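You operate a simulated robot arm through the tools that you are given. There is no shell and no other tool.

Carry out the task below with a simulated two-armed robot. There is one attempt and no reset: what you move stays moved.

Task
Pick up the blue pipe spool with one hand, pass it to the other hand and put it on the top of the left tool cabinet. Set down upright: blue pipe spool.

The check looks at the end state, three seconds after you hand in, the way a careful person would. Anything else that was tipped, shoved, dropped, spilled or broken makes it a failure.

Robot
Two 6-joint arms with two-finger grippers on one trunk, on a base that moves. Base frame: it is fixed to the floor where the robot stands at the start and does not move with it; the origin is under the middle of the robot, x ahead of it, y to its left, z up. Units: cm, degrees, N and s.
The left shoulder is at the start at [3, 17.8, 81.3], the right one opposite. With the tool pointing down near the work surface each hand reaches from about 56 to 76 cm from the robot's upright axis, wherever it stands, measured 20 degrees to its own side. Places, roughly: top of the left tool cabinet [390, 70, 90]. Payload 2.54 kg a hand.
The tool frame of a hand sits at the grasp point between the pads (the TCP): z along the fingers, y along the line on which they close. The tips reach 3 cm beyond it. The gripper opens to 11.6 cm; its body begins 9.5 cm behind the TCP.
Orientation is that of the tool frame in the base frame, as [roll, pitch, yaw] about the fixed x, y, z axes, in that order (R = Rz(yaw) Ry(pitch) Rx(roll)). With the fingers straight down and closing along the base's y, the tool's x points along the base's -x, its y along +y and its z along -z.

Tools
- The arms move only by the tool drive_tool. It takes "left_increments", "right_increments" or both (then of equal length, played together; a hand with none holds still); each is text: rows parted by semicolons, each of 6 numbers parted by spaces: the shift along the tool's x, y, z in m, then the turn, a rotation vector about the tool's x, y, z in degrees. In form: tx ty tz ax ay az; .... A call has 1 to 20 rows; each row is the pose to reach, as a shift and turn from the pose commanded when the call began, along the tool's axes at that moment. "left_hand" and "right_hand" are, for a hand that has rows, the gripper command, from -1 (fully open) to 1 (shut), values between in proportion, set as the call begins (left out, the last holds). Each row takes 0.2 s and may step no farther than 5 cm and 8.6 degrees from the row before; otherwise, or with a gripper value out of range, the whole call is refused. A pose out of reach is approached as far as the arm can. The call stops where the force on the tool passes 40 N (or 10 N more than at its start, if that is more) or the arm is blocked; 0.2 s more then pass. Each finger travels about 15.3 cm/s and halts on what it meets, pressing with about 36 N; the grip force reading is that of the motor and also rises with nothing between the fingers. The clock runs only during rows and for 0.2 s after the last one: add rows that repeat a pose to give the fingers time. The reply holds the time, the measured pose of the TCP, the force on the tool along the base axes, the opening and the grip force, in the units named above and with some noise, with the torque about the TCP (base axes, N m) and any sound that the robot's microphone picked up.
- Cameras (640 x 400 px; columns grow to the right, rows downward): "scene" is now at [2.94, 1.66, 151.99]; the picture's right is [0.30, -0.95, 0.00], its down [-0.85, -0.27, -0.44] and it looks along [0.42, 0.13, -0.90] (base axes); focal length 292 px, centre (320, 200). "left" rides on the left gripper at [6.9, 1.5, -12.2] in its tool frame; the picture's right is [-0.21, 0.98, 0.00], its down [-0.83, -0.18, -0.53] and it looks along [-0.52, -0.11, 0.85] (tool axes); focal length 251 px, centre (320, 200). "right" rides on the right gripper at [6.9, -1.5, -12.2] in its tool frame; the picture's right is [0.21, 0.98, 0.00], its down [-0.83, 0.18, -0.53] and it looks along [-0.52, 0.11, 0.85] (tool axes); focal length 251 px, centre (320, 200). There is no depth. A picture from a camera that has moved, and an enlarged one, comes with that camera's place and axes in the base frame and with its lens.
- camera(camera): a new picture of that camera. The clock stands still meanwhile.
- raise_lower(by): moves the trunk up (or, below 0, down) by that many cm; the arms and the scene camera ride with it, the base frame stays. It gives what a move gives, with no picture.
- steer(legs): drives the robot by 1 to 6 legs, each [ahead, left, turn to the left] in cm, cm and degrees, along the robot's own axes; the way and the turn of a leg run together, so that a leg with both is an arc; at most 150 cm and 180 degrees a leg. The arms and the cameras ride along, it lands a little off, and it stops where it bumps. It gives what a move gives.
- aim_head(pan, tilt): turns the head with the scene camera to pan (to the left, within 143 degrees either way) and tilt (down, from -29 to 69), counted from straight ahead of the robot. It gives what a move gives.
- zoom(camera, box): a new picture of the part [left, top, right, bottom] of that camera's present view, enlarged. The clock stands still meanwhile.
- sign_off(): hands the job in; it is judged then, once.

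Nothing tells you exact positions but the pictures and the camera data. Unless the task says otherwise, let go and move clear before handing in.

The tools are called by a JSON object that holds its "fn" and its "kwargs". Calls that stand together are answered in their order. drive_tool: Moves the arms, as the interface text tells. Its arguments: {"type":"object","properties":{"left_increments":{"type":"string"},"left_hand":{"type":"number"},"right_increments":{"type":"string"},"right_hand":{"type":"number"}},"required":[]} The other tools are called the same way: raise_lower (by) moves the trunk up or down; steer (legs) drives the base; aim_head (pan, tilt) turns the head that bears the scene camera; camera (camera) takes a picture; zoom (camera, box) takes an enlarged picture of a part of a camera's view; sign_off () hands the job in.

At the start:

```text
t: 0.0
left_eef_pos: [29.95, 20.52, 82.42]
left_tool_rot: [179.9, 0.1, -180.0]
left_ft_force: [0.1, 0.2, 0.0]
left_ft_torque: [-0.04, -0.03, -0.01]
left_gripper_width: 11.57
left_grip_force: 0.1
right_eef_pos: [33.82, -13.14, 80.24]
right_tool_rot: [-179.9, 0.1, -179.9]
right_ft_force: [-1.3, 0.4, -0.3]
right_ft_torque: [-0.02, -0.02, 0.0]
right_gripper_width: 11.61
right_grip_force: 0.1
trunk travel left (down, up): [-2.5, 51.5]
robot x, y, heading: [-0.01, -0.41, -0.2]
head pan, tilt (commanded): [17.7, 63.6]
```

scene: 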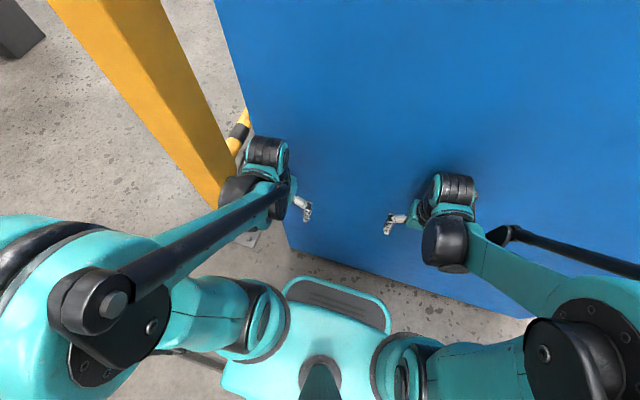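
right: 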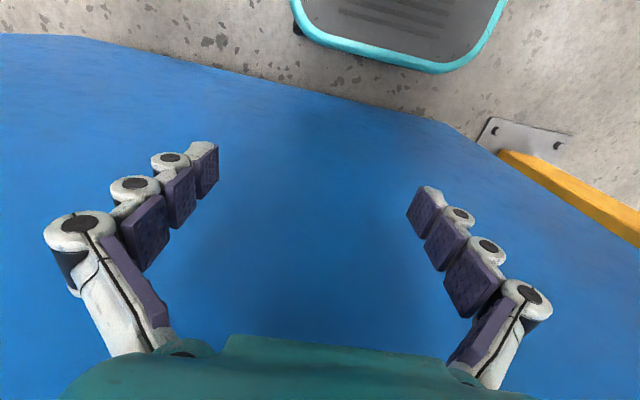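
left: 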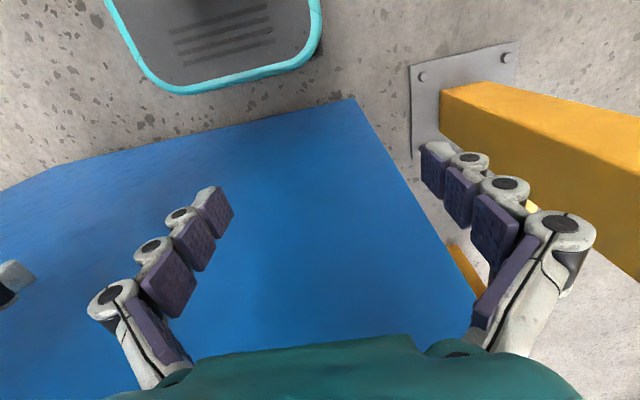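

I see a blue tabletop close in front of the robot and a yellow post to the left, but no blue pipe spool yet. I'll tilt the head up and look around.

{"fn": "aim_head", "kwargs": {"pan": 0, "tilt": 35}}

{"fn": "camera", "kwargs": {"camera": "scene"}}

{"fn": "aim_head", "kwargs": {"pan": 0, "tilt": 5}}

{"fn": "camera", "kwargs": {"camera": "scene"}}

{"fn": "aim_head", "kwargs": {"pan": 60, "tilt": 20}}

{"fn": "camera", "kwargs": {"camera": "scene"}}

{"fn": "aim_head", "kwargs": {"pan": -60, "tilt": 20}}

{"fn": "camera", "kwargs": {"camera": "scene"}}

```text
t: 0.9
left_eef_pos: [29.89, 20.59, 82.53]
left_tool_rot: [179.9, 0.0, -180.0]
left_ft_force: [-1.0, 0.9, 0.0]
left_ft_torque: [0.02, 0.0, 0.0]
left_gripper_width: 11.61
left_grip_force: 0.1
right_eef_pos: [33.83, -13.09, 80.21]
right_tool_rot: [180.0, -0.1, 180.0]
right_ft_force: [0.2, 0.2, 0.1]
right_ft_torque: [-0.02, 0.01, -0.03]
right_gripper_width: 11.6
right_grip_force: 0.1
trunk travel left (down, up): [-2.5, 51.5]
robot x, y, heading: [-0.04, 0.01, 0.0]
head pan, tilt (commanded): [0.0, 35.0]
```

```text
taken
camera scene: at [5.8, -0.22, 155.82], right [0.0, -1.0, 0.0], down [-0.57, 0.0, -0.82], along [0.82, 0.0, -0.57], focal length 292 px, centre (320, 200)
```

scene: 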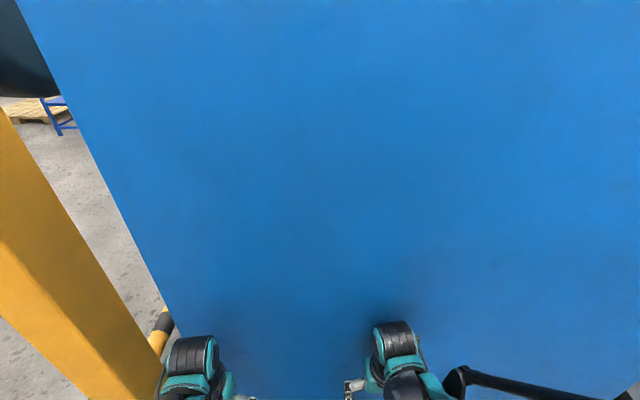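

```text
t: 1.9
left_eef_pos: [29.91, 20.6, 82.42]
left_tool_rot: [179.8, 0.0, 179.9]
left_ft_force: [0.1, -1.1, -0.2]
left_ft_torque: [0.0, 0.01, 0.02]
left_gripper_width: 11.6
left_grip_force: 0.1
right_eef_pos: [33.86, -13.18, 80.26]
right_tool_rot: [-180.0, 0.0, -179.9]
right_ft_force: [-0.6, 0.3, -1.5]
right_ft_torque: [0.01, 0.0, 0.04]
right_gripper_width: 11.59
right_grip_force: 0.1
trunk travel left (down, up): [-2.5, 51.5]
robot x, y, heading: [-0.11, -0.27, -0.3]
head pan, tilt (commanded): [0.0, 5.0]
```

```text
taken
camera scene: at [6.18, -0.23, 160.64], right [0.0, -1.0, 0.0], down [-0.09, 0.0, -1.0], along [1.0, 0.0, -0.09], focal length 292 px, centre (320, 200)
```

scene: 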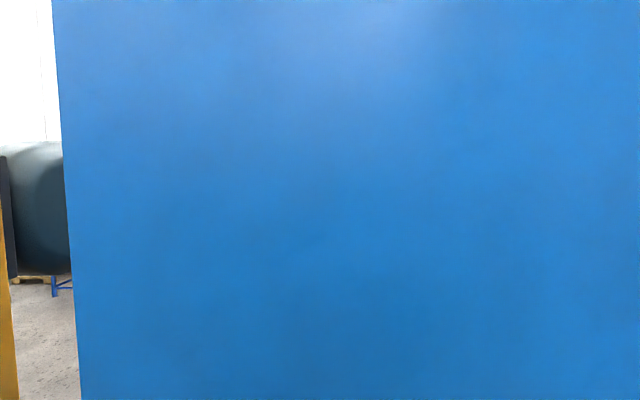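

```text
t: 3.2
left_eef_pos: [29.94, 20.69, 82.48]
left_tool_rot: [179.9, 0.0, 179.9]
left_ft_force: [-0.1, -0.5, 0.4]
left_ft_torque: [-0.01, 0.01, 0.01]
left_gripper_width: 11.57
left_grip_force: 0.1
right_eef_pos: [33.91, -13.15, 80.3]
right_tool_rot: [-180.0, 0.0, 180.0]
right_ft_force: [0.2, -0.1, -0.1]
right_ft_torque: [0.0, 0.0, -0.02]
right_gripper_width: 11.57
right_grip_force: 0.0
trunk travel left (down, up): [-2.5, 51.5]
robot x, y, heading: [0.16, 0.02, -0.0]
head pan, tilt (commanded): [60.0, 20.0]
```

```text
taken
camera scene: at [1.66, 7.83, 158.22], right [0.87, -0.5, 0.0], down [-0.17, -0.3, -0.94], along [0.47, 0.81, -0.34], focal length 292 px, centre (320, 200)
```

scene: 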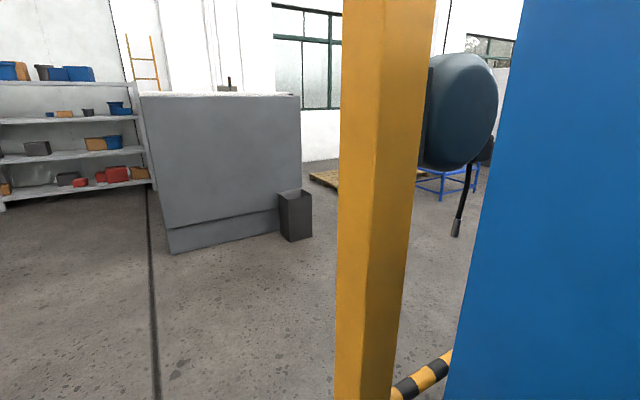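

```text
t: 5.2
left_eef_pos: [30.01, 20.59, 82.59]
left_tool_rot: [179.9, 0.0, -180.0]
left_ft_force: [-0.1, -0.6, -0.4]
left_ft_torque: [-0.02, -0.03, 0.01]
left_gripper_width: 11.58
left_grip_force: 0.0
right_eef_pos: [33.9, -13.27, 80.28]
right_tool_rot: [-179.9, 0.0, -180.0]
right_ft_force: [0.4, -0.2, -0.8]
right_ft_torque: [-0.04, -0.03, -0.01]
right_gripper_width: 11.6
right_grip_force: 0.0
trunk travel left (down, up): [-2.5, 51.5]
robot x, y, heading: [0.0, 0.28, 0.2]
head pan, tilt (commanded): [-60.0, 20.0]
```

```text
taken
camera scene: at [1.66, -8.29, 158.22], right [-0.87, -0.5, 0.0], down [-0.17, 0.3, -0.94], along [0.47, -0.81, -0.34], focal length 292 px, centre (320, 200)
```

scene: 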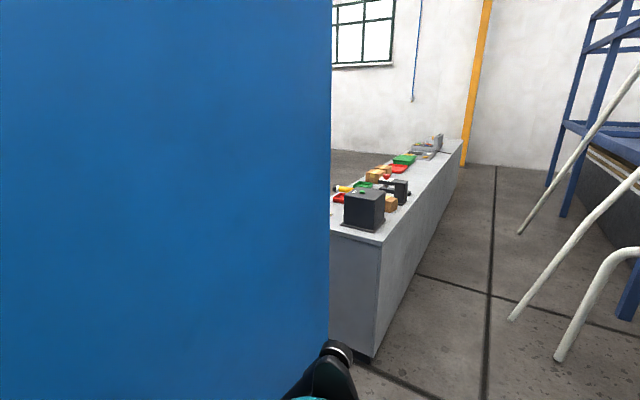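

A tall blue panel stands right in front of the robot (about x=41), with a yellow post to its left. There is a bench with items to the right and shelves to the left. I'll look behind and to the sides for the spool.

{"fn": "aim_head", "kwargs": {"pan": 120, "tilt": 20}}

{"fn": "camera", "kwargs": {"camera": "scene"}}

{"fn": "aim_head", "kwargs": {"pan": -120, "tilt": 20}}

{"fn": "camera", "kwargs": {"camera": "scene"}}

{"fn": "aim_head", "kwargs": {"pan": -60, "tilt": 15}}

{"fn": "zoom", "kwargs": {"camera": "scene", "box": [320, 80, 480, 230]}}

{"fn": "aim_head", "kwargs": {"pan": 60, "tilt": 15}}

{"fn": "zoom", "kwargs": {"camera": "scene", "box": [0, 20, 320, 220]}}

```text
t: 7.9
left_eef_pos: [29.84, 20.6, 82.45]
left_tool_rot: [179.9, -0.1, -180.0]
left_ft_force: [-0.2, 0.5, -0.7]
left_ft_torque: [-0.02, 0.0, 0.01]
left_gripper_width: 11.6
left_grip_force: 0.0
right_eef_pos: [33.91, -13.11, 80.28]
right_tool_rot: [180.0, 0.0, -180.0]
right_ft_force: [0.2, 0.0, -0.3]
right_ft_torque: [-0.01, -0.01, -0.03]
right_gripper_width: 11.57
right_grip_force: 0.1
trunk travel left (down, up): [-2.5, 51.5]
robot x, y, heading: [-0.26, -0.17, 0.1]
head pan, tilt (commanded): [120.0, 20.0]
```

```text
taken
camera scene: at [-7.66, 7.84, 158.22], right [0.87, 0.5, 0.0], down [0.17, -0.3, -0.94], along [-0.47, 0.81, -0.34], focal length 292 px, centre (320, 200)
```

scene: 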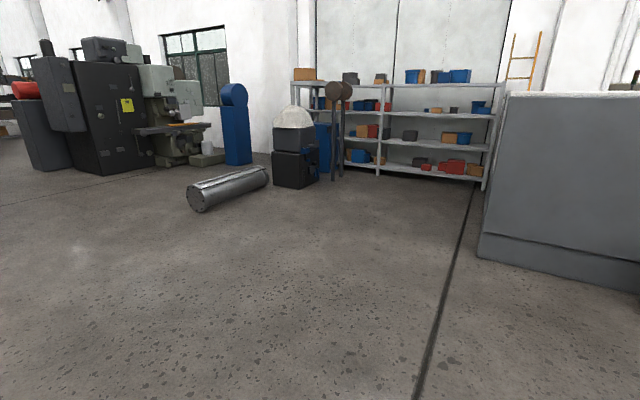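

```text
t: 11.3
left_eef_pos: [29.85, 20.54, 82.53]
left_tool_rot: [179.9, -0.1, -179.9]
left_ft_force: [-0.6, -1.1, 0.7]
left_ft_torque: [-0.01, -0.02, -0.01]
left_gripper_width: 11.59
left_grip_force: 0.1
right_eef_pos: [33.92, -13.2, 80.24]
right_tool_rot: [-180.0, 0.0, 179.8]
right_ft_force: [-1.0, 0.8, -0.5]
right_ft_torque: [0.02, 0.01, 0.01]
right_gripper_width: 11.6
right_grip_force: 0.1
trunk travel left (down, up): [-2.5, 51.5]
robot x, y, heading: [-0.28, -0.09, -0.1]
head pan, tilt (commanded): [-120.0, 20.0]
```

```text
taken
camera scene: at [-7.66, -8.29, 158.22], right [-0.87, 0.5, 0.0], down [0.17, 0.3, -0.94], along [-0.47, -0.81, -0.34], focal length 292 px, centre (320, 200)
```

scene: 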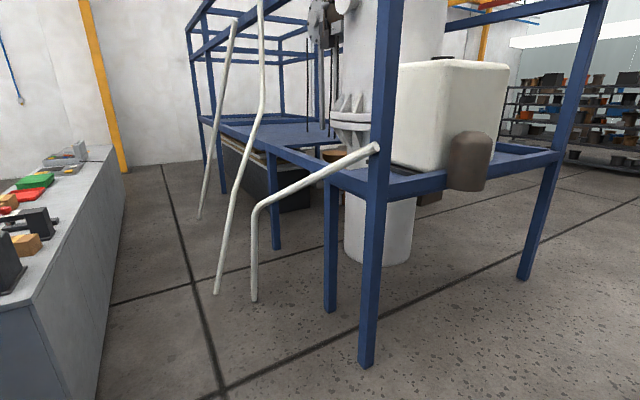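

```text
t: 12.6
left_eef_pos: [29.91, 20.67, 82.59]
left_tool_rot: [179.8, 0.0, 180.0]
left_ft_force: [0.7, -0.6, -0.1]
left_ft_torque: [0.0, 0.01, 0.01]
left_gripper_width: 11.63
left_grip_force: 0.0
right_eef_pos: [33.81, -13.2, 80.27]
right_tool_rot: [-179.9, 0.0, -180.0]
right_ft_force: [-0.4, -0.3, 0.6]
right_ft_torque: [0.0, 0.0, 0.01]
right_gripper_width: 11.62
right_grip_force: 0.0
trunk travel left (down, up): [-2.5, 51.5]
robot x, y, heading: [0.18, -0.0, -0.1]
head pan, tilt (commanded): [-60.0, 15.0]
```

```text
2.67 times, centred on (400, 155) of scene
camera zoom: at [1.66, -8.32, 159.03], right [-0.87, -0.5, 0.0], down [-0.13, 0.22, -0.97], along [0.48, -0.84, -0.26], focal length 779 px, centre (107, 320)
```

zoom: 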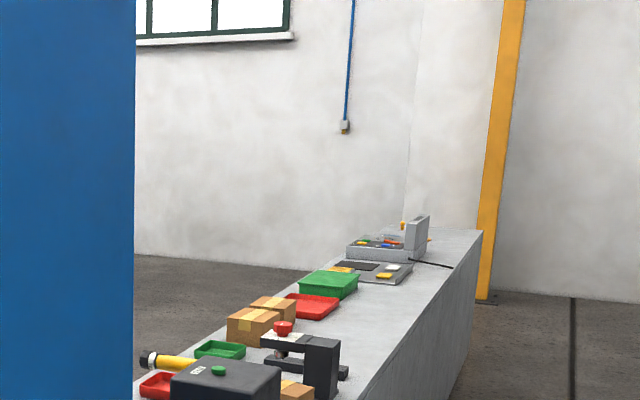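

```text
t: 14.6
left_eef_pos: [29.83, 20.63, 82.53]
left_tool_rot: [179.9, 0.0, -180.0]
left_ft_force: [0.0, 0.1, 0.0]
left_ft_torque: [0.02, 0.0, -0.02]
left_gripper_width: 11.59
left_grip_force: 0.0
right_eef_pos: [33.92, -13.11, 80.29]
right_tool_rot: [-179.9, 0.1, -180.0]
right_ft_force: [-0.2, 0.2, -0.6]
right_ft_torque: [0.02, 0.0, -0.03]
right_gripper_width: 11.62
right_grip_force: 0.0
trunk travel left (down, up): [-2.5, 51.5]
robot x, y, heading: [0.09, -0.01, -0.2]
head pan, tilt (commanded): [60.0, 15.0]
```

```text
2.00 times, centred on (160, 120) of scene
camera zoom: at [1.67, 7.86, 159.03], right [0.87, -0.5, 0.0], down [-0.13, -0.22, -0.97], along [0.48, 0.84, -0.26], focal length 585 px, centre (640, 360)
```

zoom: 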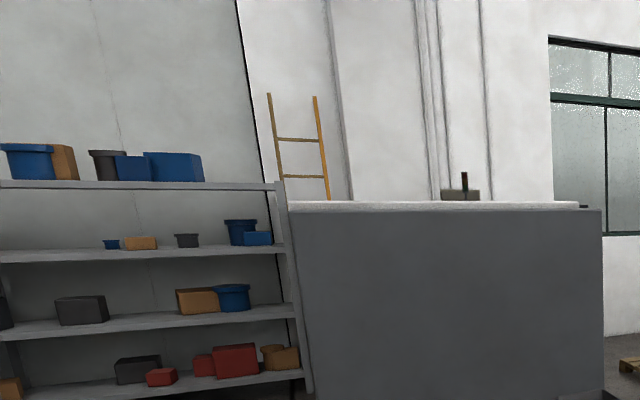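

No pipe spool is visible yet; the blue panel hides everything ahead. I'll check directly behind and then back up for a wider view.

{"fn": "aim_head", "kwargs": {"pan": 143, "tilt": 30}}

{"fn": "camera", "kwargs": {"camera": "scene"}}

{"fn": "aim_head", "kwargs": {"pan": -143, "tilt": 30}}

{"fn": "camera", "kwargs": {"camera": "scene"}}

```text
t: 16.1
left_eef_pos: [29.88, 20.54, 82.47]
left_tool_rot: [179.8, 0.0, -180.0]
left_ft_force: [0.8, -0.4, 0.6]
left_ft_torque: [-0.02, 0.0, 0.05]
left_gripper_width: 11.59
left_grip_force: 0.2
right_eef_pos: [33.82, -13.2, 80.33]
right_tool_rot: [-179.9, 0.0, -180.0]
right_ft_force: [0.2, -0.5, 0.1]
right_ft_torque: [0.0, 0.0, 0.0]
right_gripper_width: 11.63
right_grip_force: 0.0
trunk travel left (down, up): [-2.5, 51.5]
robot x, y, heading: [-0.01, -0.25, -0.0]
head pan, tilt (commanded): [143.0, 30.0]
```

```text
taken
camera scene: at [-10.23, 5.22, 156.61], right [0.6, 0.8, 0.0], down [0.4, -0.3, -0.87], along [-0.69, 0.52, -0.5], focal length 292 px, centre (320, 200)
```

scene: 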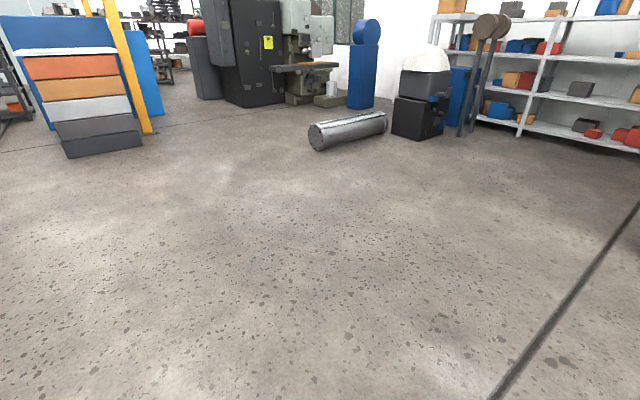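

```text
t: 20.1
left_eef_pos: [29.95, 20.71, 82.48]
left_tool_rot: [179.9, 0.0, 180.0]
left_ft_force: [-0.1, 0.3, 0.2]
left_ft_torque: [-0.02, 0.0, 0.01]
left_gripper_width: 11.59
left_grip_force: 0.0
right_eef_pos: [33.88, -13.17, 80.15]
right_tool_rot: [-180.0, 0.0, 180.0]
right_ft_force: [-0.8, 1.1, 0.5]
right_ft_torque: [-0.01, -0.01, -0.03]
right_gripper_width: 11.62
right_grip_force: 0.0
trunk travel left (down, up): [-2.5, 51.5]
robot x, y, heading: [-0.12, -0.17, 0.2]
head pan, tilt (commanded): [-143.0, 30.0]
```

```text
taken
camera scene: at [-10.23, -5.67, 156.61], right [-0.6, 0.8, 0.0], down [0.4, 0.3, -0.87], along [-0.69, -0.52, -0.5], focal length 292 px, centre (320, 200)
```

scene: 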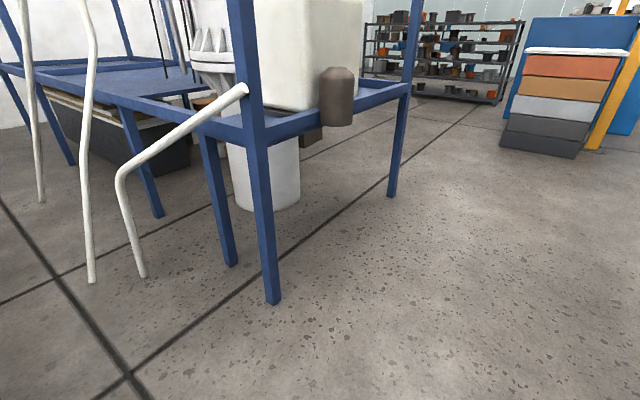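

Open floor lies behind, so I'll back straight up by 70 cm and look ahead around both sides of the panel.

{"fn": "steer", "kwargs": {"legs": [[-80, 0, 0]]}}

{"fn": "aim_head", "kwargs": {"pan": 25, "tilt": 10}}

{"fn": "camera", "kwargs": {"camera": "scene"}}

{"fn": "aim_head", "kwargs": {"pan": -35, "tilt": 10}}

{"fn": "camera", "kwargs": {"camera": "scene"}}

```text
t: 24.3
left_eef_pos: [-49.45, 20.73, 82.51]
left_tool_rot: [179.8, 0.0, 179.7]
left_ft_force: [-0.1, 0.3, 0.1]
left_ft_torque: [-0.03, 0.0, -0.01]
left_gripper_width: 11.6
left_grip_force: 0.1
right_eef_pos: [-45.67, -13.27, 80.21]
right_tool_rot: [180.0, 0.1, 179.7]
right_ft_force: [-0.7, -0.6, -0.1]
right_ft_torque: [0.01, -0.03, 0.01]
right_gripper_width: 11.62
right_grip_force: 0.3
trunk travel left (down, up): [-2.5, 51.5]
robot x, y, heading: [-79.41, 0.09, -0.3]
head pan, tilt (commanded): [-143.0, 30.0]
```

```text
t: 26.9
left_eef_pos: [-49.4, 20.74, 82.49]
left_tool_rot: [179.9, -0.1, 179.7]
left_ft_force: [-1.0, 0.6, 0.5]
left_ft_torque: [-0.03, 0.01, -0.01]
left_gripper_width: 11.63
left_grip_force: 0.0
right_eef_pos: [-45.49, -13.16, 80.26]
right_tool_rot: [180.0, 0.0, 179.7]
right_ft_force: [-0.2, -0.1, -0.5]
right_ft_torque: [0.04, -0.01, 0.0]
right_gripper_width: 11.64
right_grip_force: 0.0
trunk travel left (down, up): [-2.5, 51.5]
robot x, y, heading: [-79.16, 0.1, -0.3]
head pan, tilt (commanded): [25.0, 10.0]
```

```text
taken
camera scene: at [-73.99, 3.88, 159.84], right [0.42, -0.91, 0.0], down [-0.16, -0.07, -0.98], along [0.89, 0.41, -0.17], focal length 292 px, centre (320, 200)
```

scene: 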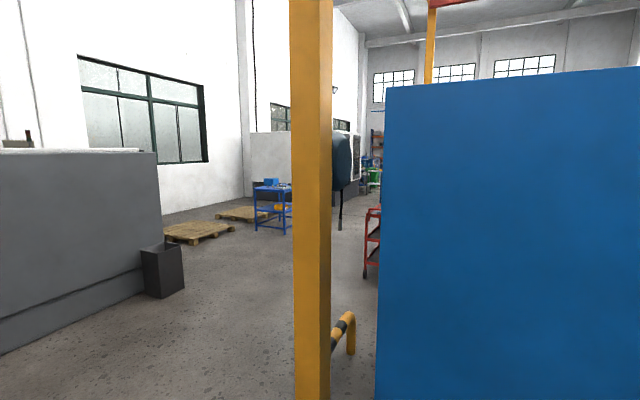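

```text
t: 28.2
left_eef_pos: [-49.28, 20.72, 82.48]
left_tool_rot: [180.0, 0.1, 179.7]
left_ft_force: [0.5, 0.9, -0.6]
left_ft_torque: [0.0, -0.02, 0.0]
left_gripper_width: 11.62
left_grip_force: 0.2
right_eef_pos: [-45.64, -13.18, 80.25]
right_tool_rot: [-179.9, 0.1, 179.7]
right_ft_force: [0.4, 0.8, 0.5]
right_ft_torque: [-0.01, -0.01, 0.01]
right_gripper_width: 11.61
right_grip_force: 0.0
trunk travel left (down, up): [-2.5, 51.5]
robot x, y, heading: [-79.42, 0.53, -0.1]
head pan, tilt (commanded): [-35.0, 10.0]
```

```text
taken
camera scene: at [-74.85, -5.37, 159.84], right [-0.58, -0.82, 0.0], down [-0.14, 0.1, -0.98], along [0.8, -0.57, -0.17], focal length 292 px, centre (320, 200)
```

scene: 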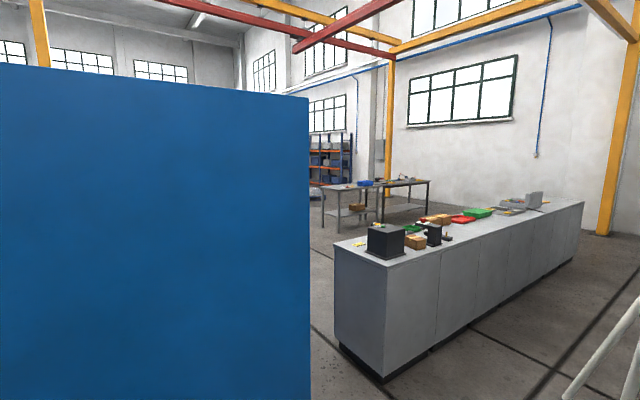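

The left side offers a wide passage (about 185 cm) between the yellow post near (63, 74) and the grey washer and bin near y=270. I'll shift left by 175 cm and look ahead.

{"fn": "steer", "kwargs": {"legs": [[0, 150, 0], [0, 25, 0]]}}

{"fn": "aim_head", "kwargs": {"pan": -15, "tilt": 12}}

{"fn": "camera", "kwargs": {"camera": "scene"}}

{"fn": "zoom", "kwargs": {"camera": "scene", "box": [120, 100, 440, 300]}}

```text
t: 37.0
left_eef_pos: [-49.93, 196.7, 82.47]
left_tool_rot: [-179.9, 0.0, -179.7]
left_ft_force: [-0.8, 0.4, -0.4]
left_ft_torque: [-0.02, -0.01, -0.02]
left_gripper_width: 11.6
left_grip_force: 0.0
right_eef_pos: [-45.7, 162.91, 80.24]
right_tool_rot: [-180.0, 0.0, -179.6]
right_ft_force: [0.1, -0.1, 0.7]
right_ft_torque: [-0.04, 0.01, -0.02]
right_gripper_width: 11.6
right_grip_force: 0.0
trunk travel left (down, up): [-2.5, 51.5]
robot x, y, heading: [-79.93, 175.92, 0.6]
head pan, tilt (commanded): [-35.0, 10.0]
```

```text
t: 37.9
left_eef_pos: [-49.95, 196.61, 82.4]
left_tool_rot: [179.9, -0.1, -179.6]
left_ft_force: [0.3, 0.5, 1.3]
left_ft_torque: [0.0, -0.03, -0.01]
left_gripper_width: 11.61
left_grip_force: 0.0
right_eef_pos: [-45.68, 162.86, 80.22]
right_tool_rot: [-180.0, -0.1, -179.6]
right_ft_force: [0.1, 0.7, -0.2]
right_ft_torque: [-0.01, 0.0, 0.01]
right_gripper_width: 11.59
right_grip_force: 0.1
trunk travel left (down, up): [-2.5, 51.5]
robot x, y, heading: [-79.84, 176.11, 0.5]
head pan, tilt (commanded): [-15.0, 12.0]
```

```text
taken
camera scene: at [-73.7, 173.2, 159.52], right [-0.25, -0.97, 0.0], down [-0.2, 0.05, -0.98], along [0.95, -0.25, -0.21], focal length 292 px, centre (320, 200)
```

scene: 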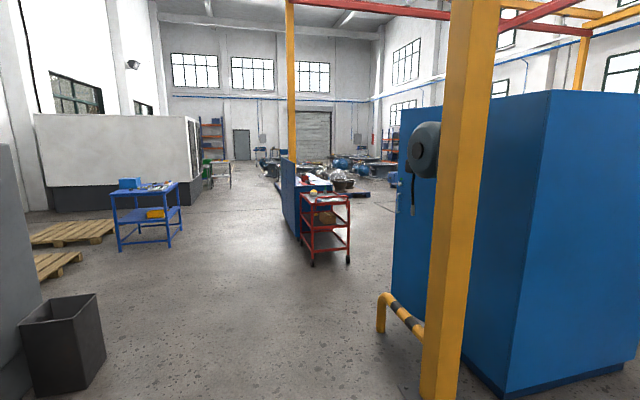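

```text
2.00 times, centred on (280, 200) of scene
camera zoom: at [-73.7, 173.2, 159.52], right [-0.25, -0.97, 0.0], down [-0.2, 0.05, -0.98], along [0.95, -0.25, -0.21], focal length 585 px, centre (400, 200)
```

zoom: 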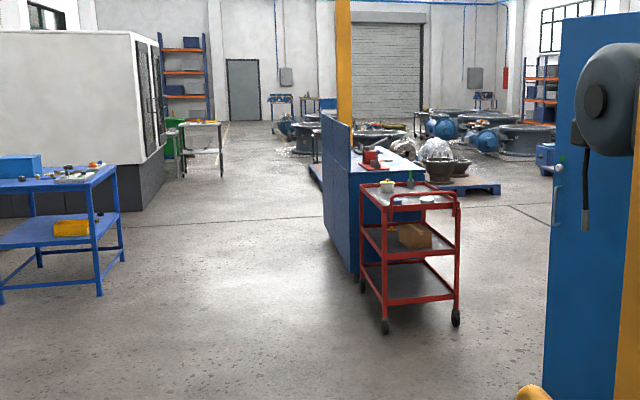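

The blue tool cabinet with a red item on top (about (390, 70)) is ahead, with a red cart in front of it, and a blue table to the left. I'll drive forward through the passage and look for the spool.

{"fn": "steer", "kwargs": {"legs": [[150, 0, 0], [70, 0, 0]]}}

{"fn": "aim_head", "kwargs": {"pan": -25, "tilt": 15}}

{"fn": "camera", "kwargs": {"camera": "scene"}}

{"fn": "zoom", "kwargs": {"camera": "scene", "box": [160, 60, 480, 260]}}

{"fn": "aim_head", "kwargs": {"pan": 35, "tilt": 15}}

{"fn": "camera", "kwargs": {"camera": "scene"}}

{"fn": "aim_head", "kwargs": {"pan": -80, "tilt": 15}}

{"fn": "camera", "kwargs": {"camera": "scene"}}

```text
t: 48.7
left_eef_pos: [170.94, 192.74, 82.43]
left_tool_rot: [180.0, -0.1, 178.2]
left_ft_force: [-0.3, 0.0, -1.0]
left_ft_torque: [-0.01, -0.04, 0.02]
left_gripper_width: 11.61
left_grip_force: 0.3
right_eef_pos: [173.86, 158.87, 80.11]
right_tool_rot: [-180.0, 0.0, 178.3]
right_ft_force: [-0.6, 0.2, 0.2]
right_ft_torque: [-0.02, 0.0, 0.01]
right_gripper_width: 11.61
right_grip_force: 0.1
trunk travel left (down, up): [-2.5, 51.5]
robot x, y, heading: [140.34, 172.91, -1.9]
head pan, tilt (commanded): [-15.0, 12.0]
```

```text
t: 49.5
left_eef_pos: [170.83, 192.72, 82.49]
left_tool_rot: [179.9, 0.0, 178.3]
left_ft_force: [0.3, 0.2, 0.0]
left_ft_torque: [0.02, 0.05, -0.01]
left_gripper_width: 11.6
left_grip_force: 0.0
right_eef_pos: [173.86, 158.77, 80.29]
right_tool_rot: [180.0, 0.0, 178.2]
right_ft_force: [0.0, -0.3, -0.1]
right_ft_torque: [0.0, 0.0, 0.01]
right_gripper_width: 11.61
right_grip_force: 0.0
trunk travel left (down, up): [-2.5, 51.5]
robot x, y, heading: [140.07, 172.65, -1.6]
head pan, tilt (commanded): [-25.0, 15.0]
```

```text
taken
camera scene: at [145.67, 168.71, 159.03], right [-0.45, -0.89, 0.0], down [-0.23, 0.12, -0.97], along [0.86, -0.43, -0.26], focal length 292 px, centre (320, 200)
```

scene: 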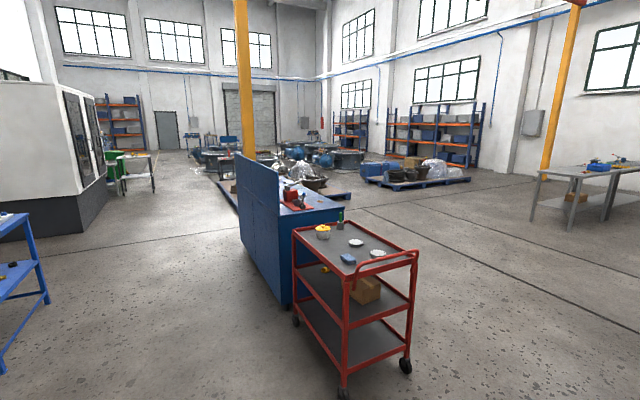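

```text
2.00 times, centred on (320, 160) of scene
camera zoom: at [145.67, 168.71, 159.03], right [-0.45, -0.89, 0.0], down [-0.23, 0.12, -0.97], along [0.86, -0.43, -0.26], focal length 585 px, centre (320, 280)
```

zoom: 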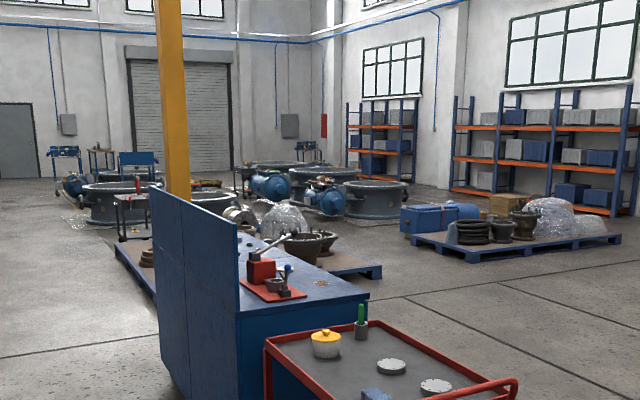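

```text
t: 50.8
left_eef_pos: [170.83, 192.78, 82.46]
left_tool_rot: [179.9, 0.0, 178.1]
left_ft_force: [-0.1, 0.3, 0.6]
left_ft_torque: [0.0, 0.01, -0.01]
left_gripper_width: 11.6
left_grip_force: 0.1
right_eef_pos: [173.82, 158.87, 80.2]
right_tool_rot: [-180.0, 0.0, 178.2]
right_ft_force: [-0.1, -0.4, 0.3]
right_ft_torque: [0.02, -0.02, -0.05]
right_gripper_width: 11.58
right_grip_force: 0.0
trunk travel left (down, up): [-2.5, 51.5]
robot x, y, heading: [140.55, 172.94, -1.8]
head pan, tilt (commanded): [35.0, 15.0]
```

```text
taken
camera scene: at [145.14, 178.02, 159.03], right [0.55, -0.84, 0.0], down [-0.22, -0.14, -0.97], along [0.81, 0.53, -0.26], focal length 292 px, centre (320, 200)
```

scene: 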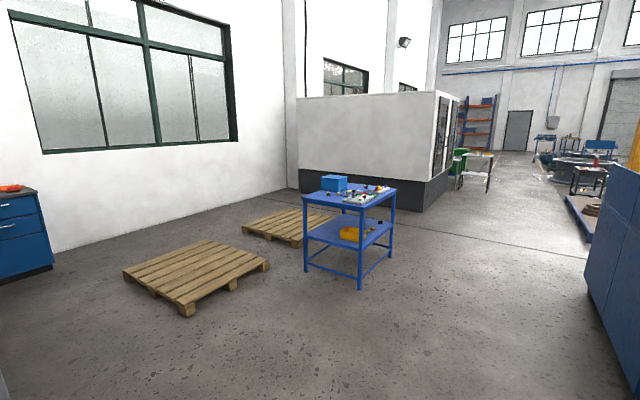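

```text
t: 52.7
left_eef_pos: [170.84, 192.7, 82.49]
left_tool_rot: [179.9, 0.0, 178.2]
left_ft_force: [0.2, -0.3, 0.8]
left_ft_torque: [0.01, -0.02, 0.01]
left_gripper_width: 11.59
left_grip_force: 0.1
right_eef_pos: [173.79, 158.84, 80.28]
right_tool_rot: [-180.0, -0.1, 178.3]
right_ft_force: [0.2, 0.4, -0.4]
right_ft_torque: [0.0, 0.02, -0.02]
right_gripper_width: 11.59
right_grip_force: 0.0
trunk travel left (down, up): [-2.5, 51.5]
robot x, y, heading: [140.36, 173.11, -2.1]
head pan, tilt (commanded): [-80.0, 15.0]
```

```text
taken
camera scene: at [138.66, 163.67, 159.03], right [-0.99, -0.14, 0.0], down [-0.04, 0.26, -0.97], along [0.14, -0.96, -0.26], focal length 292 px, centre (320, 200)
```

scene: 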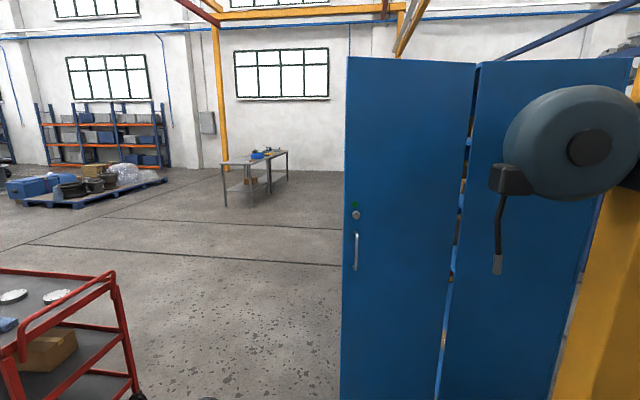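

The red cart carries a yellow-lidded pot, two light discs and a small blue item; the blue table and the far steel table also hold things. I'll zoom in on each one.

{"fn": "zoom", "kwargs": {"camera": "scene", "box": [200, 130, 310, 200]}}

{"fn": "aim_head", "kwargs": {"pan": -30, "tilt": 25}}

{"fn": "zoom", "kwargs": {"camera": "scene", "box": [260, 120, 420, 220]}}

{"fn": "zoom", "kwargs": {"camera": "scene", "box": [250, 60, 410, 160]}}

{"fn": "aim_head", "kwargs": {"pan": 35, "tilt": 20}}

{"fn": "zoom", "kwargs": {"camera": "scene", "box": [290, 120, 410, 195]}}

```text
5.71 times, centred on (255, 165) of scene
camera zoom: at [138.66, 163.67, 159.03], right [-0.99, -0.14, 0.0], down [-0.04, 0.26, -0.97], along [0.14, -0.96, -0.26], focal length 1670 px, centre (691, 400)
```

zoom: 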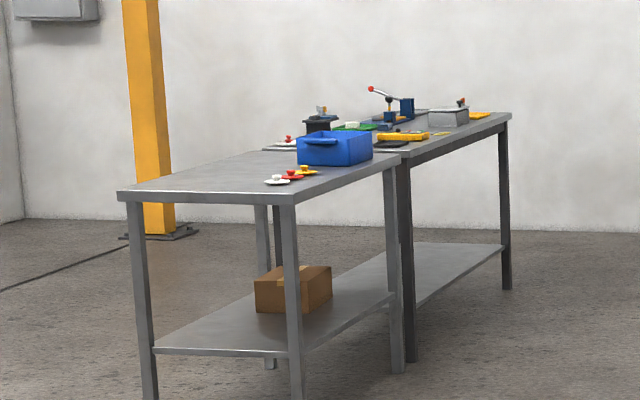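

```text
t: 53.9
left_eef_pos: [170.87, 192.78, 82.47]
left_tool_rot: [179.9, 0.0, 178.2]
left_ft_force: [-0.8, 0.4, -0.3]
left_ft_torque: [-0.01, 0.0, 0.0]
left_gripper_width: 11.61
left_grip_force: 0.1
right_eef_pos: [173.76, 158.89, 80.28]
right_tool_rot: [-180.0, 0.0, 178.2]
right_ft_force: [-0.9, 0.0, 0.3]
right_ft_torque: [-0.02, 0.0, -0.01]
right_gripper_width: 11.61
right_grip_force: 0.1
trunk travel left (down, up): [-2.5, 51.5]
robot x, y, heading: [140.57, 172.86, -1.9]
head pan, tilt (commanded): [-30.0, 25.0]
```

```text
4.00 times, centred on (340, 170) of scene
camera zoom: at [145.15, 168.05, 157.41], right [-0.53, -0.85, 0.0], down [-0.36, 0.22, -0.91], along [0.77, -0.48, -0.42], focal length 1169 px, centre (240, 320)
```

zoom: 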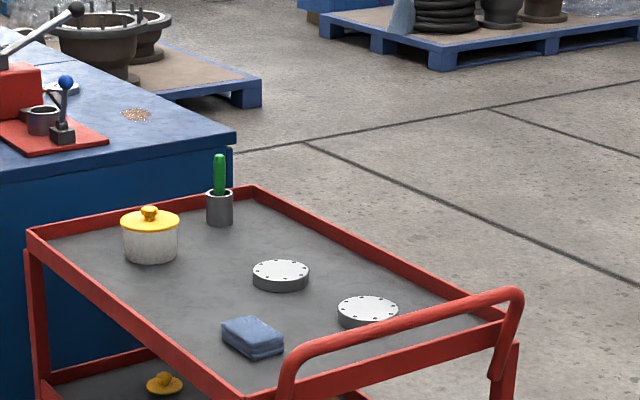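

```text
4.00 times, centred on (330, 110) of scene
camera zoom: at [145.15, 168.05, 157.41], right [-0.53, -0.85, 0.0], down [-0.36, 0.22, -0.91], along [0.77, -0.48, -0.42], focal length 1169 px, centre (280, 560)
```

zoom: 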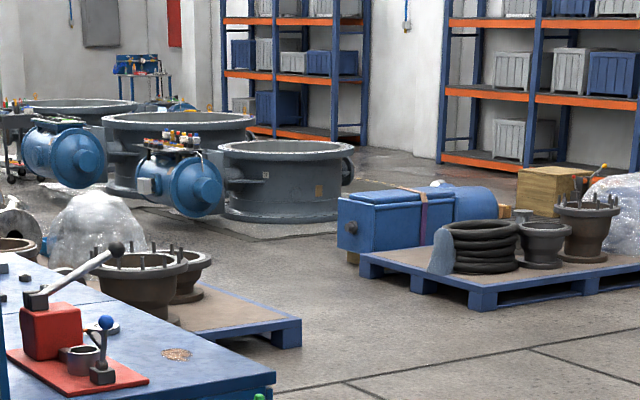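

```text
t: 55.2
left_eef_pos: [170.91, 192.66, 82.5]
left_tool_rot: [179.8, 0.0, 178.1]
left_ft_force: [0.0, 0.2, 0.6]
left_ft_torque: [-0.03, -0.02, 0.01]
left_gripper_width: 11.59
left_grip_force: 0.0
right_eef_pos: [173.8, 158.8, 80.34]
right_tool_rot: [179.9, 0.0, 178.2]
right_ft_force: [-0.5, 0.6, -1.0]
right_ft_torque: [0.0, -0.02, -0.02]
right_gripper_width: 11.61
right_grip_force: 0.0
trunk travel left (down, up): [-2.5, 51.5]
robot x, y, heading: [140.27, 173.27, -1.9]
head pan, tilt (commanded): [35.0, 20.0]
```

```text
5.33 times, centred on (350, 158) of scene
camera zoom: at [145.11, 178.01, 158.21], right [0.55, -0.84, 0.0], down [-0.29, -0.19, -0.94], along [0.79, 0.51, -0.34], focal length 1559 px, centre (160, 427)
```

zoom: 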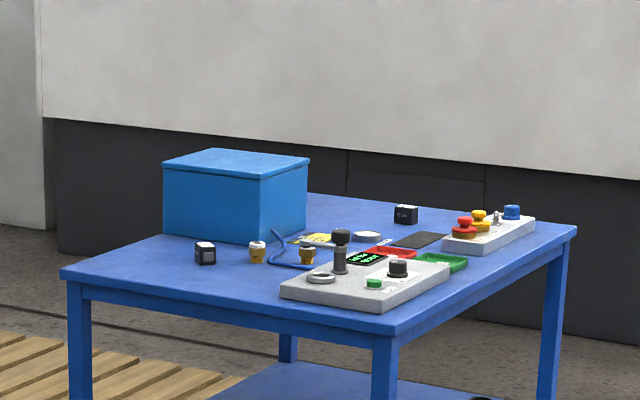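

I don't see the spool yet. The cabinets seem to run in a row from about x=345 to 530 at y from 45 to 95, with a back panel hiding part of the tops. I'll raise the trunk for a higher view.

{"fn": "raise_lower", "kwargs": {"by": 50}}

{"fn": "aim_head", "kwargs": {"pan": -22, "tilt": 22}}

{"fn": "camera", "kwargs": {"camera": "scene"}}

{"fn": "zoom", "kwargs": {"camera": "scene", "box": [220, 90, 420, 215]}}

{"fn": "aim_head", "kwargs": {"pan": -75, "tilt": 22}}

{"fn": "camera", "kwargs": {"camera": "scene"}}

```text
refused: 50 is not a number from -40 to 40
```

```text
t: 56.5
left_eef_pos: [170.8, 192.71, 82.49]
left_tool_rot: [179.9, 0.0, 178.2]
left_ft_force: [0.2, 0.1, 0.2]
left_ft_torque: [0.02, -0.03, 0.0]
left_gripper_width: 11.59
left_grip_force: 0.1
right_eef_pos: [173.78, 158.74, 80.25]
right_tool_rot: [-180.0, -0.1, 178.2]
right_ft_force: [0.8, 0.1, -0.3]
right_ft_torque: [0.02, 0.0, -0.01]
right_gripper_width: 11.6
right_grip_force: 0.2
trunk travel left (down, up): [-2.5, 51.5]
robot x, y, heading: [140.28, 173.09, -1.7]
head pan, tilt (commanded): [-22.0, 22.0]
```

```text
taken
camera scene: at [145.82, 169.17, 157.89], right [-0.4, -0.92, 0.0], down [-0.34, 0.15, -0.93], along [0.85, -0.37, -0.37], focal length 292 px, centre (320, 200)
```

scene: 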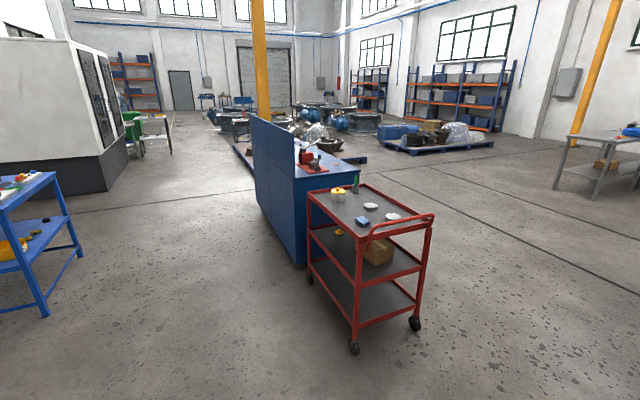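

```text
3.20 times, centred on (320, 152) of scene
camera zoom: at [145.82, 169.17, 157.89], right [-0.4, -0.92, 0.0], down [-0.34, 0.15, -0.93], along [0.85, -0.37, -0.37], focal length 935 px, centre (320, 352)
```

zoom: 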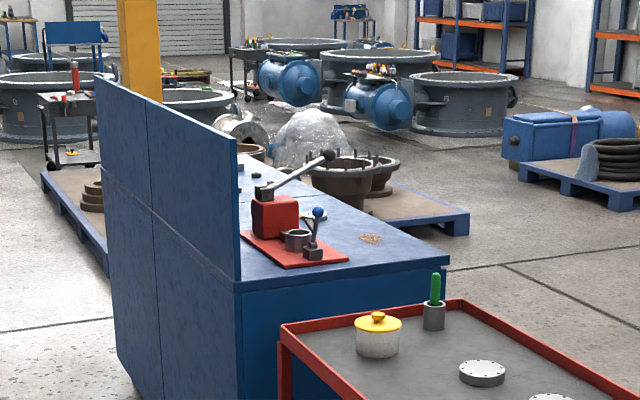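

```text
t: 57.7
left_eef_pos: [170.92, 192.75, 82.47]
left_tool_rot: [179.9, -0.1, 178.2]
left_ft_force: [0.2, 0.8, 0.6]
left_ft_torque: [-0.01, -0.02, -0.01]
left_gripper_width: 11.59
left_grip_force: 0.1
right_eef_pos: [173.86, 158.74, 80.24]
right_tool_rot: [179.9, 0.0, 178.1]
right_ft_force: [-0.4, 0.7, -0.1]
right_ft_torque: [0.05, -0.02, 0.02]
right_gripper_width: 11.57
right_grip_force: 0.0
trunk travel left (down, up): [-2.5, 51.5]
robot x, y, heading: [140.61, 172.88, -1.8]
head pan, tilt (commanded): [-75.0, 22.0]
```

```text
taken
camera scene: at [139.45, 163.88, 157.89], right [-0.97, -0.23, 0.0], down [-0.09, 0.36, -0.93], along [0.21, -0.9, -0.37], focal length 292 px, centre (320, 200)
```

scene: 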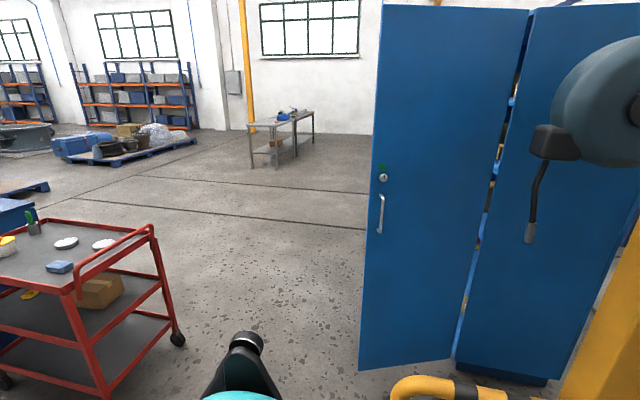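

The locker's door stands slightly open to about (144, 39), and the red cart is about (260–340, 45–95). I'll raise the trunk to see over the back panel from here.

{"fn": "raise_lower", "kwargs": {"by": 40}}

{"fn": "aim_head", "kwargs": {"pan": -22, "tilt": 22}}

{"fn": "camera", "kwargs": {"camera": "scene"}}

{"fn": "zoom", "kwargs": {"camera": "scene", "box": [220, 60, 420, 185]}}

```text
t: 61.5
left_eef_pos: [170.92, 192.75, 122.55]
left_tool_rot: [180.0, 0.0, 178.2]
left_ft_force: [0.7, -1.0, -0.5]
left_ft_torque: [-0.02, 0.0, 0.01]
left_gripper_width: 11.6
left_grip_force: 0.0
right_eef_pos: [173.77, 158.81, 120.22]
right_tool_rot: [-179.9, 0.0, 178.2]
right_ft_force: [0.0, -0.3, -0.6]
right_ft_torque: [0.0, -0.02, 0.02]
right_gripper_width: 11.61
right_grip_force: 0.0
trunk travel left (down, up): [-42.5, 11.5]
robot x, y, heading: [140.53, 172.98, -1.7]
head pan, tilt (commanded): [-75.0, 22.0]
```

```text
t: 62.8
left_eef_pos: [170.69, 192.78, 122.36]
left_tool_rot: [179.8, 0.0, 178.3]
left_ft_force: [-0.4, -0.3, -0.3]
left_ft_torque: [-0.03, -0.04, 0.01]
left_gripper_width: 11.59
left_grip_force: 0.0
right_eef_pos: [173.77, 158.8, 120.32]
right_tool_rot: [-179.9, 0.0, 178.2]
right_ft_force: [0.4, 0.2, -0.6]
right_ft_torque: [-0.01, 0.01, 0.0]
right_gripper_width: 11.57
right_grip_force: 0.3
trunk travel left (down, up): [-42.5, 11.5]
robot x, y, heading: [140.32, 173.04, -1.8]
head pan, tilt (commanded): [-22.0, 22.0]
```

```text
taken
camera scene: at [145.82, 169.16, 197.89], right [-0.4, -0.91, 0.0], down [-0.34, 0.15, -0.93], along [0.85, -0.37, -0.37], focal length 292 px, centre (320, 200)
```

scene: 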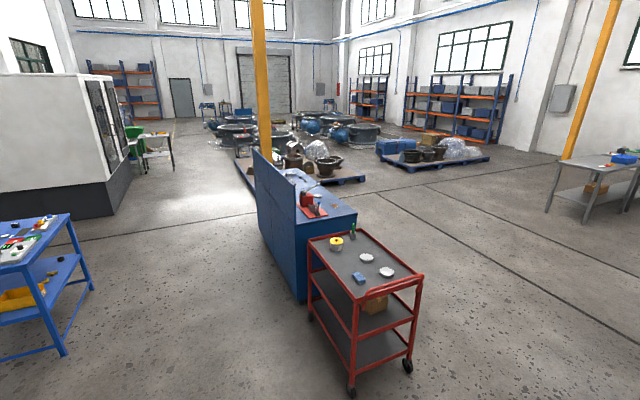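

```text
3.20 times, centred on (320, 122) of scene
camera zoom: at [145.82, 169.16, 197.89], right [-0.4, -0.91, 0.0], down [-0.34, 0.15, -0.93], along [0.85, -0.37, -0.37], focal length 935 px, centre (320, 448)
```

zoom: 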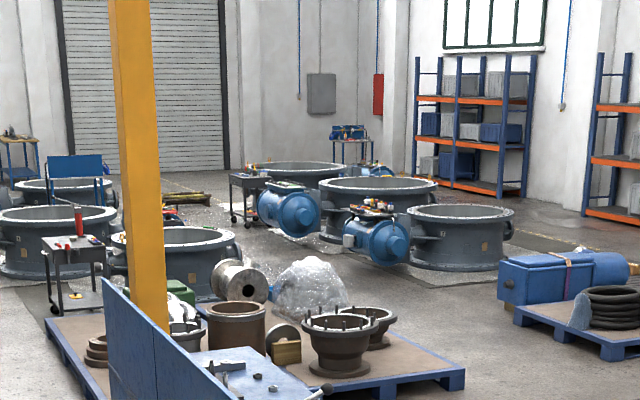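

I can now see over the panel a little. I'll zoom in on the cabinet tops.

{"fn": "zoom", "kwargs": {"camera": "scene", "box": [245, 145, 365, 220]}}

{"fn": "aim_head", "kwargs": {"pan": 35, "tilt": 28}}

{"fn": "camera", "kwargs": {"camera": "scene"}}

{"fn": "aim_head", "kwargs": {"pan": 90, "tilt": 25}}

{"fn": "camera", "kwargs": {"camera": "scene"}}

{"fn": "aim_head", "kwargs": {"pan": -75, "tilt": 20}}

{"fn": "camera", "kwargs": {"camera": "scene"}}

```text
5.33 times, centred on (305, 182) of scene
camera zoom: at [145.82, 169.16, 197.89], right [-0.4, -0.91, 0.0], down [-0.34, 0.15, -0.93], along [0.85, -0.37, -0.37], focal length 1559 px, centre (400, 293)
```

zoom: 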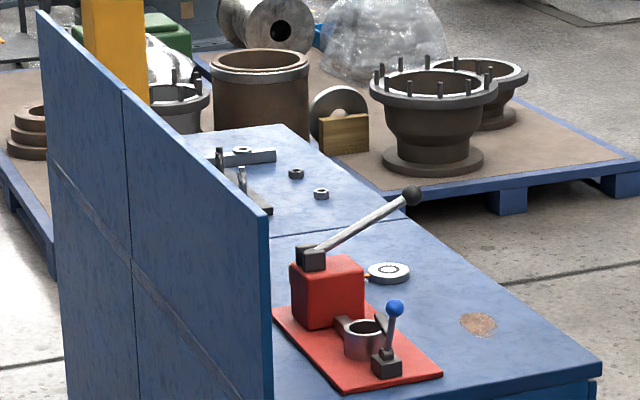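

```text
t: 64.0
left_eef_pos: [170.93, 192.71, 122.49]
left_tool_rot: [179.9, 0.1, 178.3]
left_ft_force: [0.1, 0.0, 0.4]
left_ft_torque: [-0.01, 0.02, 0.01]
left_gripper_width: 11.6
left_grip_force: 0.0
right_eef_pos: [173.64, 158.73, 120.13]
right_tool_rot: [180.0, -0.1, 178.2]
right_ft_force: [-0.7, 0.0, 0.6]
right_ft_torque: [0.01, -0.01, 0.02]
right_gripper_width: 11.61
right_grip_force: 0.2
trunk travel left (down, up): [-42.5, 11.5]
robot x, y, heading: [140.28, 173.37, -2.0]
head pan, tilt (commanded): [35.0, 28.0]
```

```text
taken
camera scene: at [144.96, 177.9, 196.93], right [0.55, -0.84, 0.0], down [-0.39, -0.26, -0.88], along [0.74, 0.48, -0.47], focal length 292 px, centre (320, 200)
```

scene: 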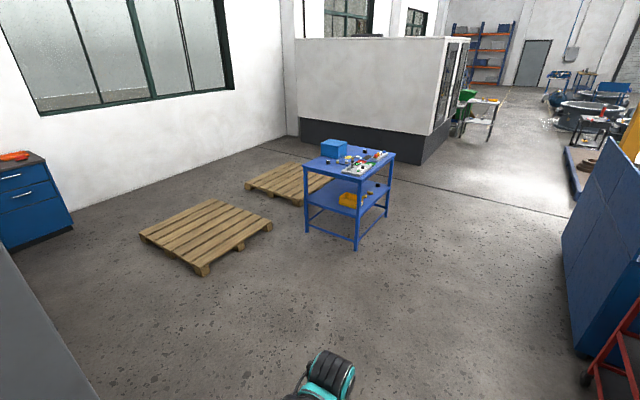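

```text
t: 65.3
left_eef_pos: [170.86, 192.75, 122.48]
left_tool_rot: [179.9, 0.0, 178.3]
left_ft_force: [0.3, -0.3, -0.2]
left_ft_torque: [-0.02, 0.01, 0.0]
left_gripper_width: 11.6
left_grip_force: 0.0
right_eef_pos: [173.79, 158.77, 120.07]
right_tool_rot: [-180.0, 0.0, 178.2]
right_ft_force: [0.2, -0.7, 0.3]
right_ft_torque: [-0.01, 0.02, -0.01]
right_gripper_width: 11.63
right_grip_force: 0.1
trunk travel left (down, up): [-42.5, 11.5]
robot x, y, heading: [140.23, 172.87, -1.8]
head pan, tilt (commanded): [90.0, 25.0]
```

```text
taken
camera scene: at [137.62, 182.12, 197.41], right [1.0, -0.03, 0.0], down [-0.01, -0.42, -0.91], along [0.03, 0.91, -0.42], focal length 292 px, centre (320, 200)
```

scene: 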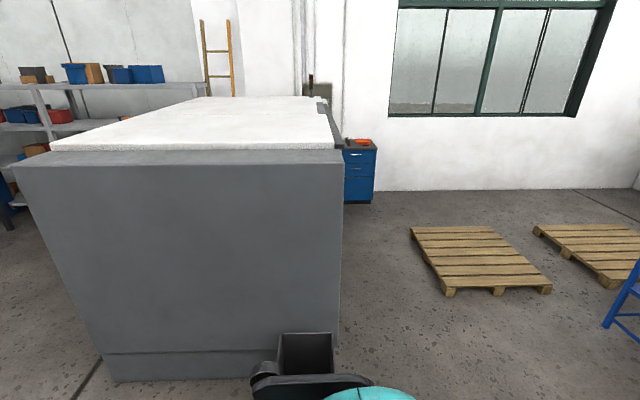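

```text
t: 67.8
left_eef_pos: [170.89, 192.63, 122.4]
left_tool_rot: [179.9, 0.0, 178.2]
left_ft_force: [0.3, -1.2, 0.6]
left_ft_torque: [0.03, -0.02, 0.0]
left_gripper_width: 11.6
left_grip_force: 0.1
right_eef_pos: [173.85, 158.77, 120.23]
right_tool_rot: [-180.0, 0.0, 178.2]
right_ft_force: [-0.5, 0.7, 0.0]
right_ft_torque: [-0.02, 0.05, -0.04]
right_gripper_width: 11.59
right_grip_force: 0.0
trunk travel left (down, up): [-42.5, 11.5]
robot x, y, heading: [140.17, 173.27, -1.7]
head pan, tilt (commanded): [-75.0, 20.0]
```

```text
taken
camera scene: at [139.46, 163.85, 198.22], right [-0.97, -0.23, 0.0], down [-0.08, 0.33, -0.94], along [0.22, -0.91, -0.34], focal length 292 px, centre (320, 200)
```

scene: 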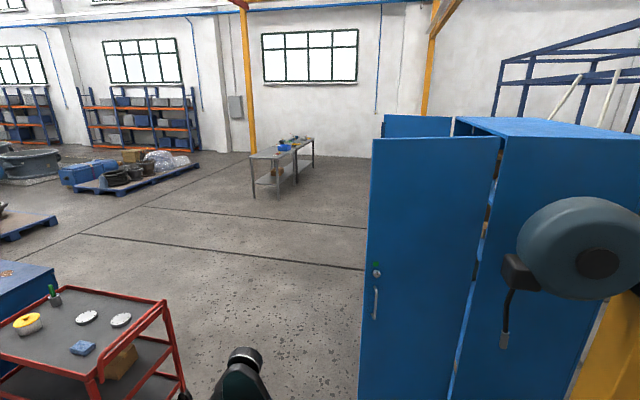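

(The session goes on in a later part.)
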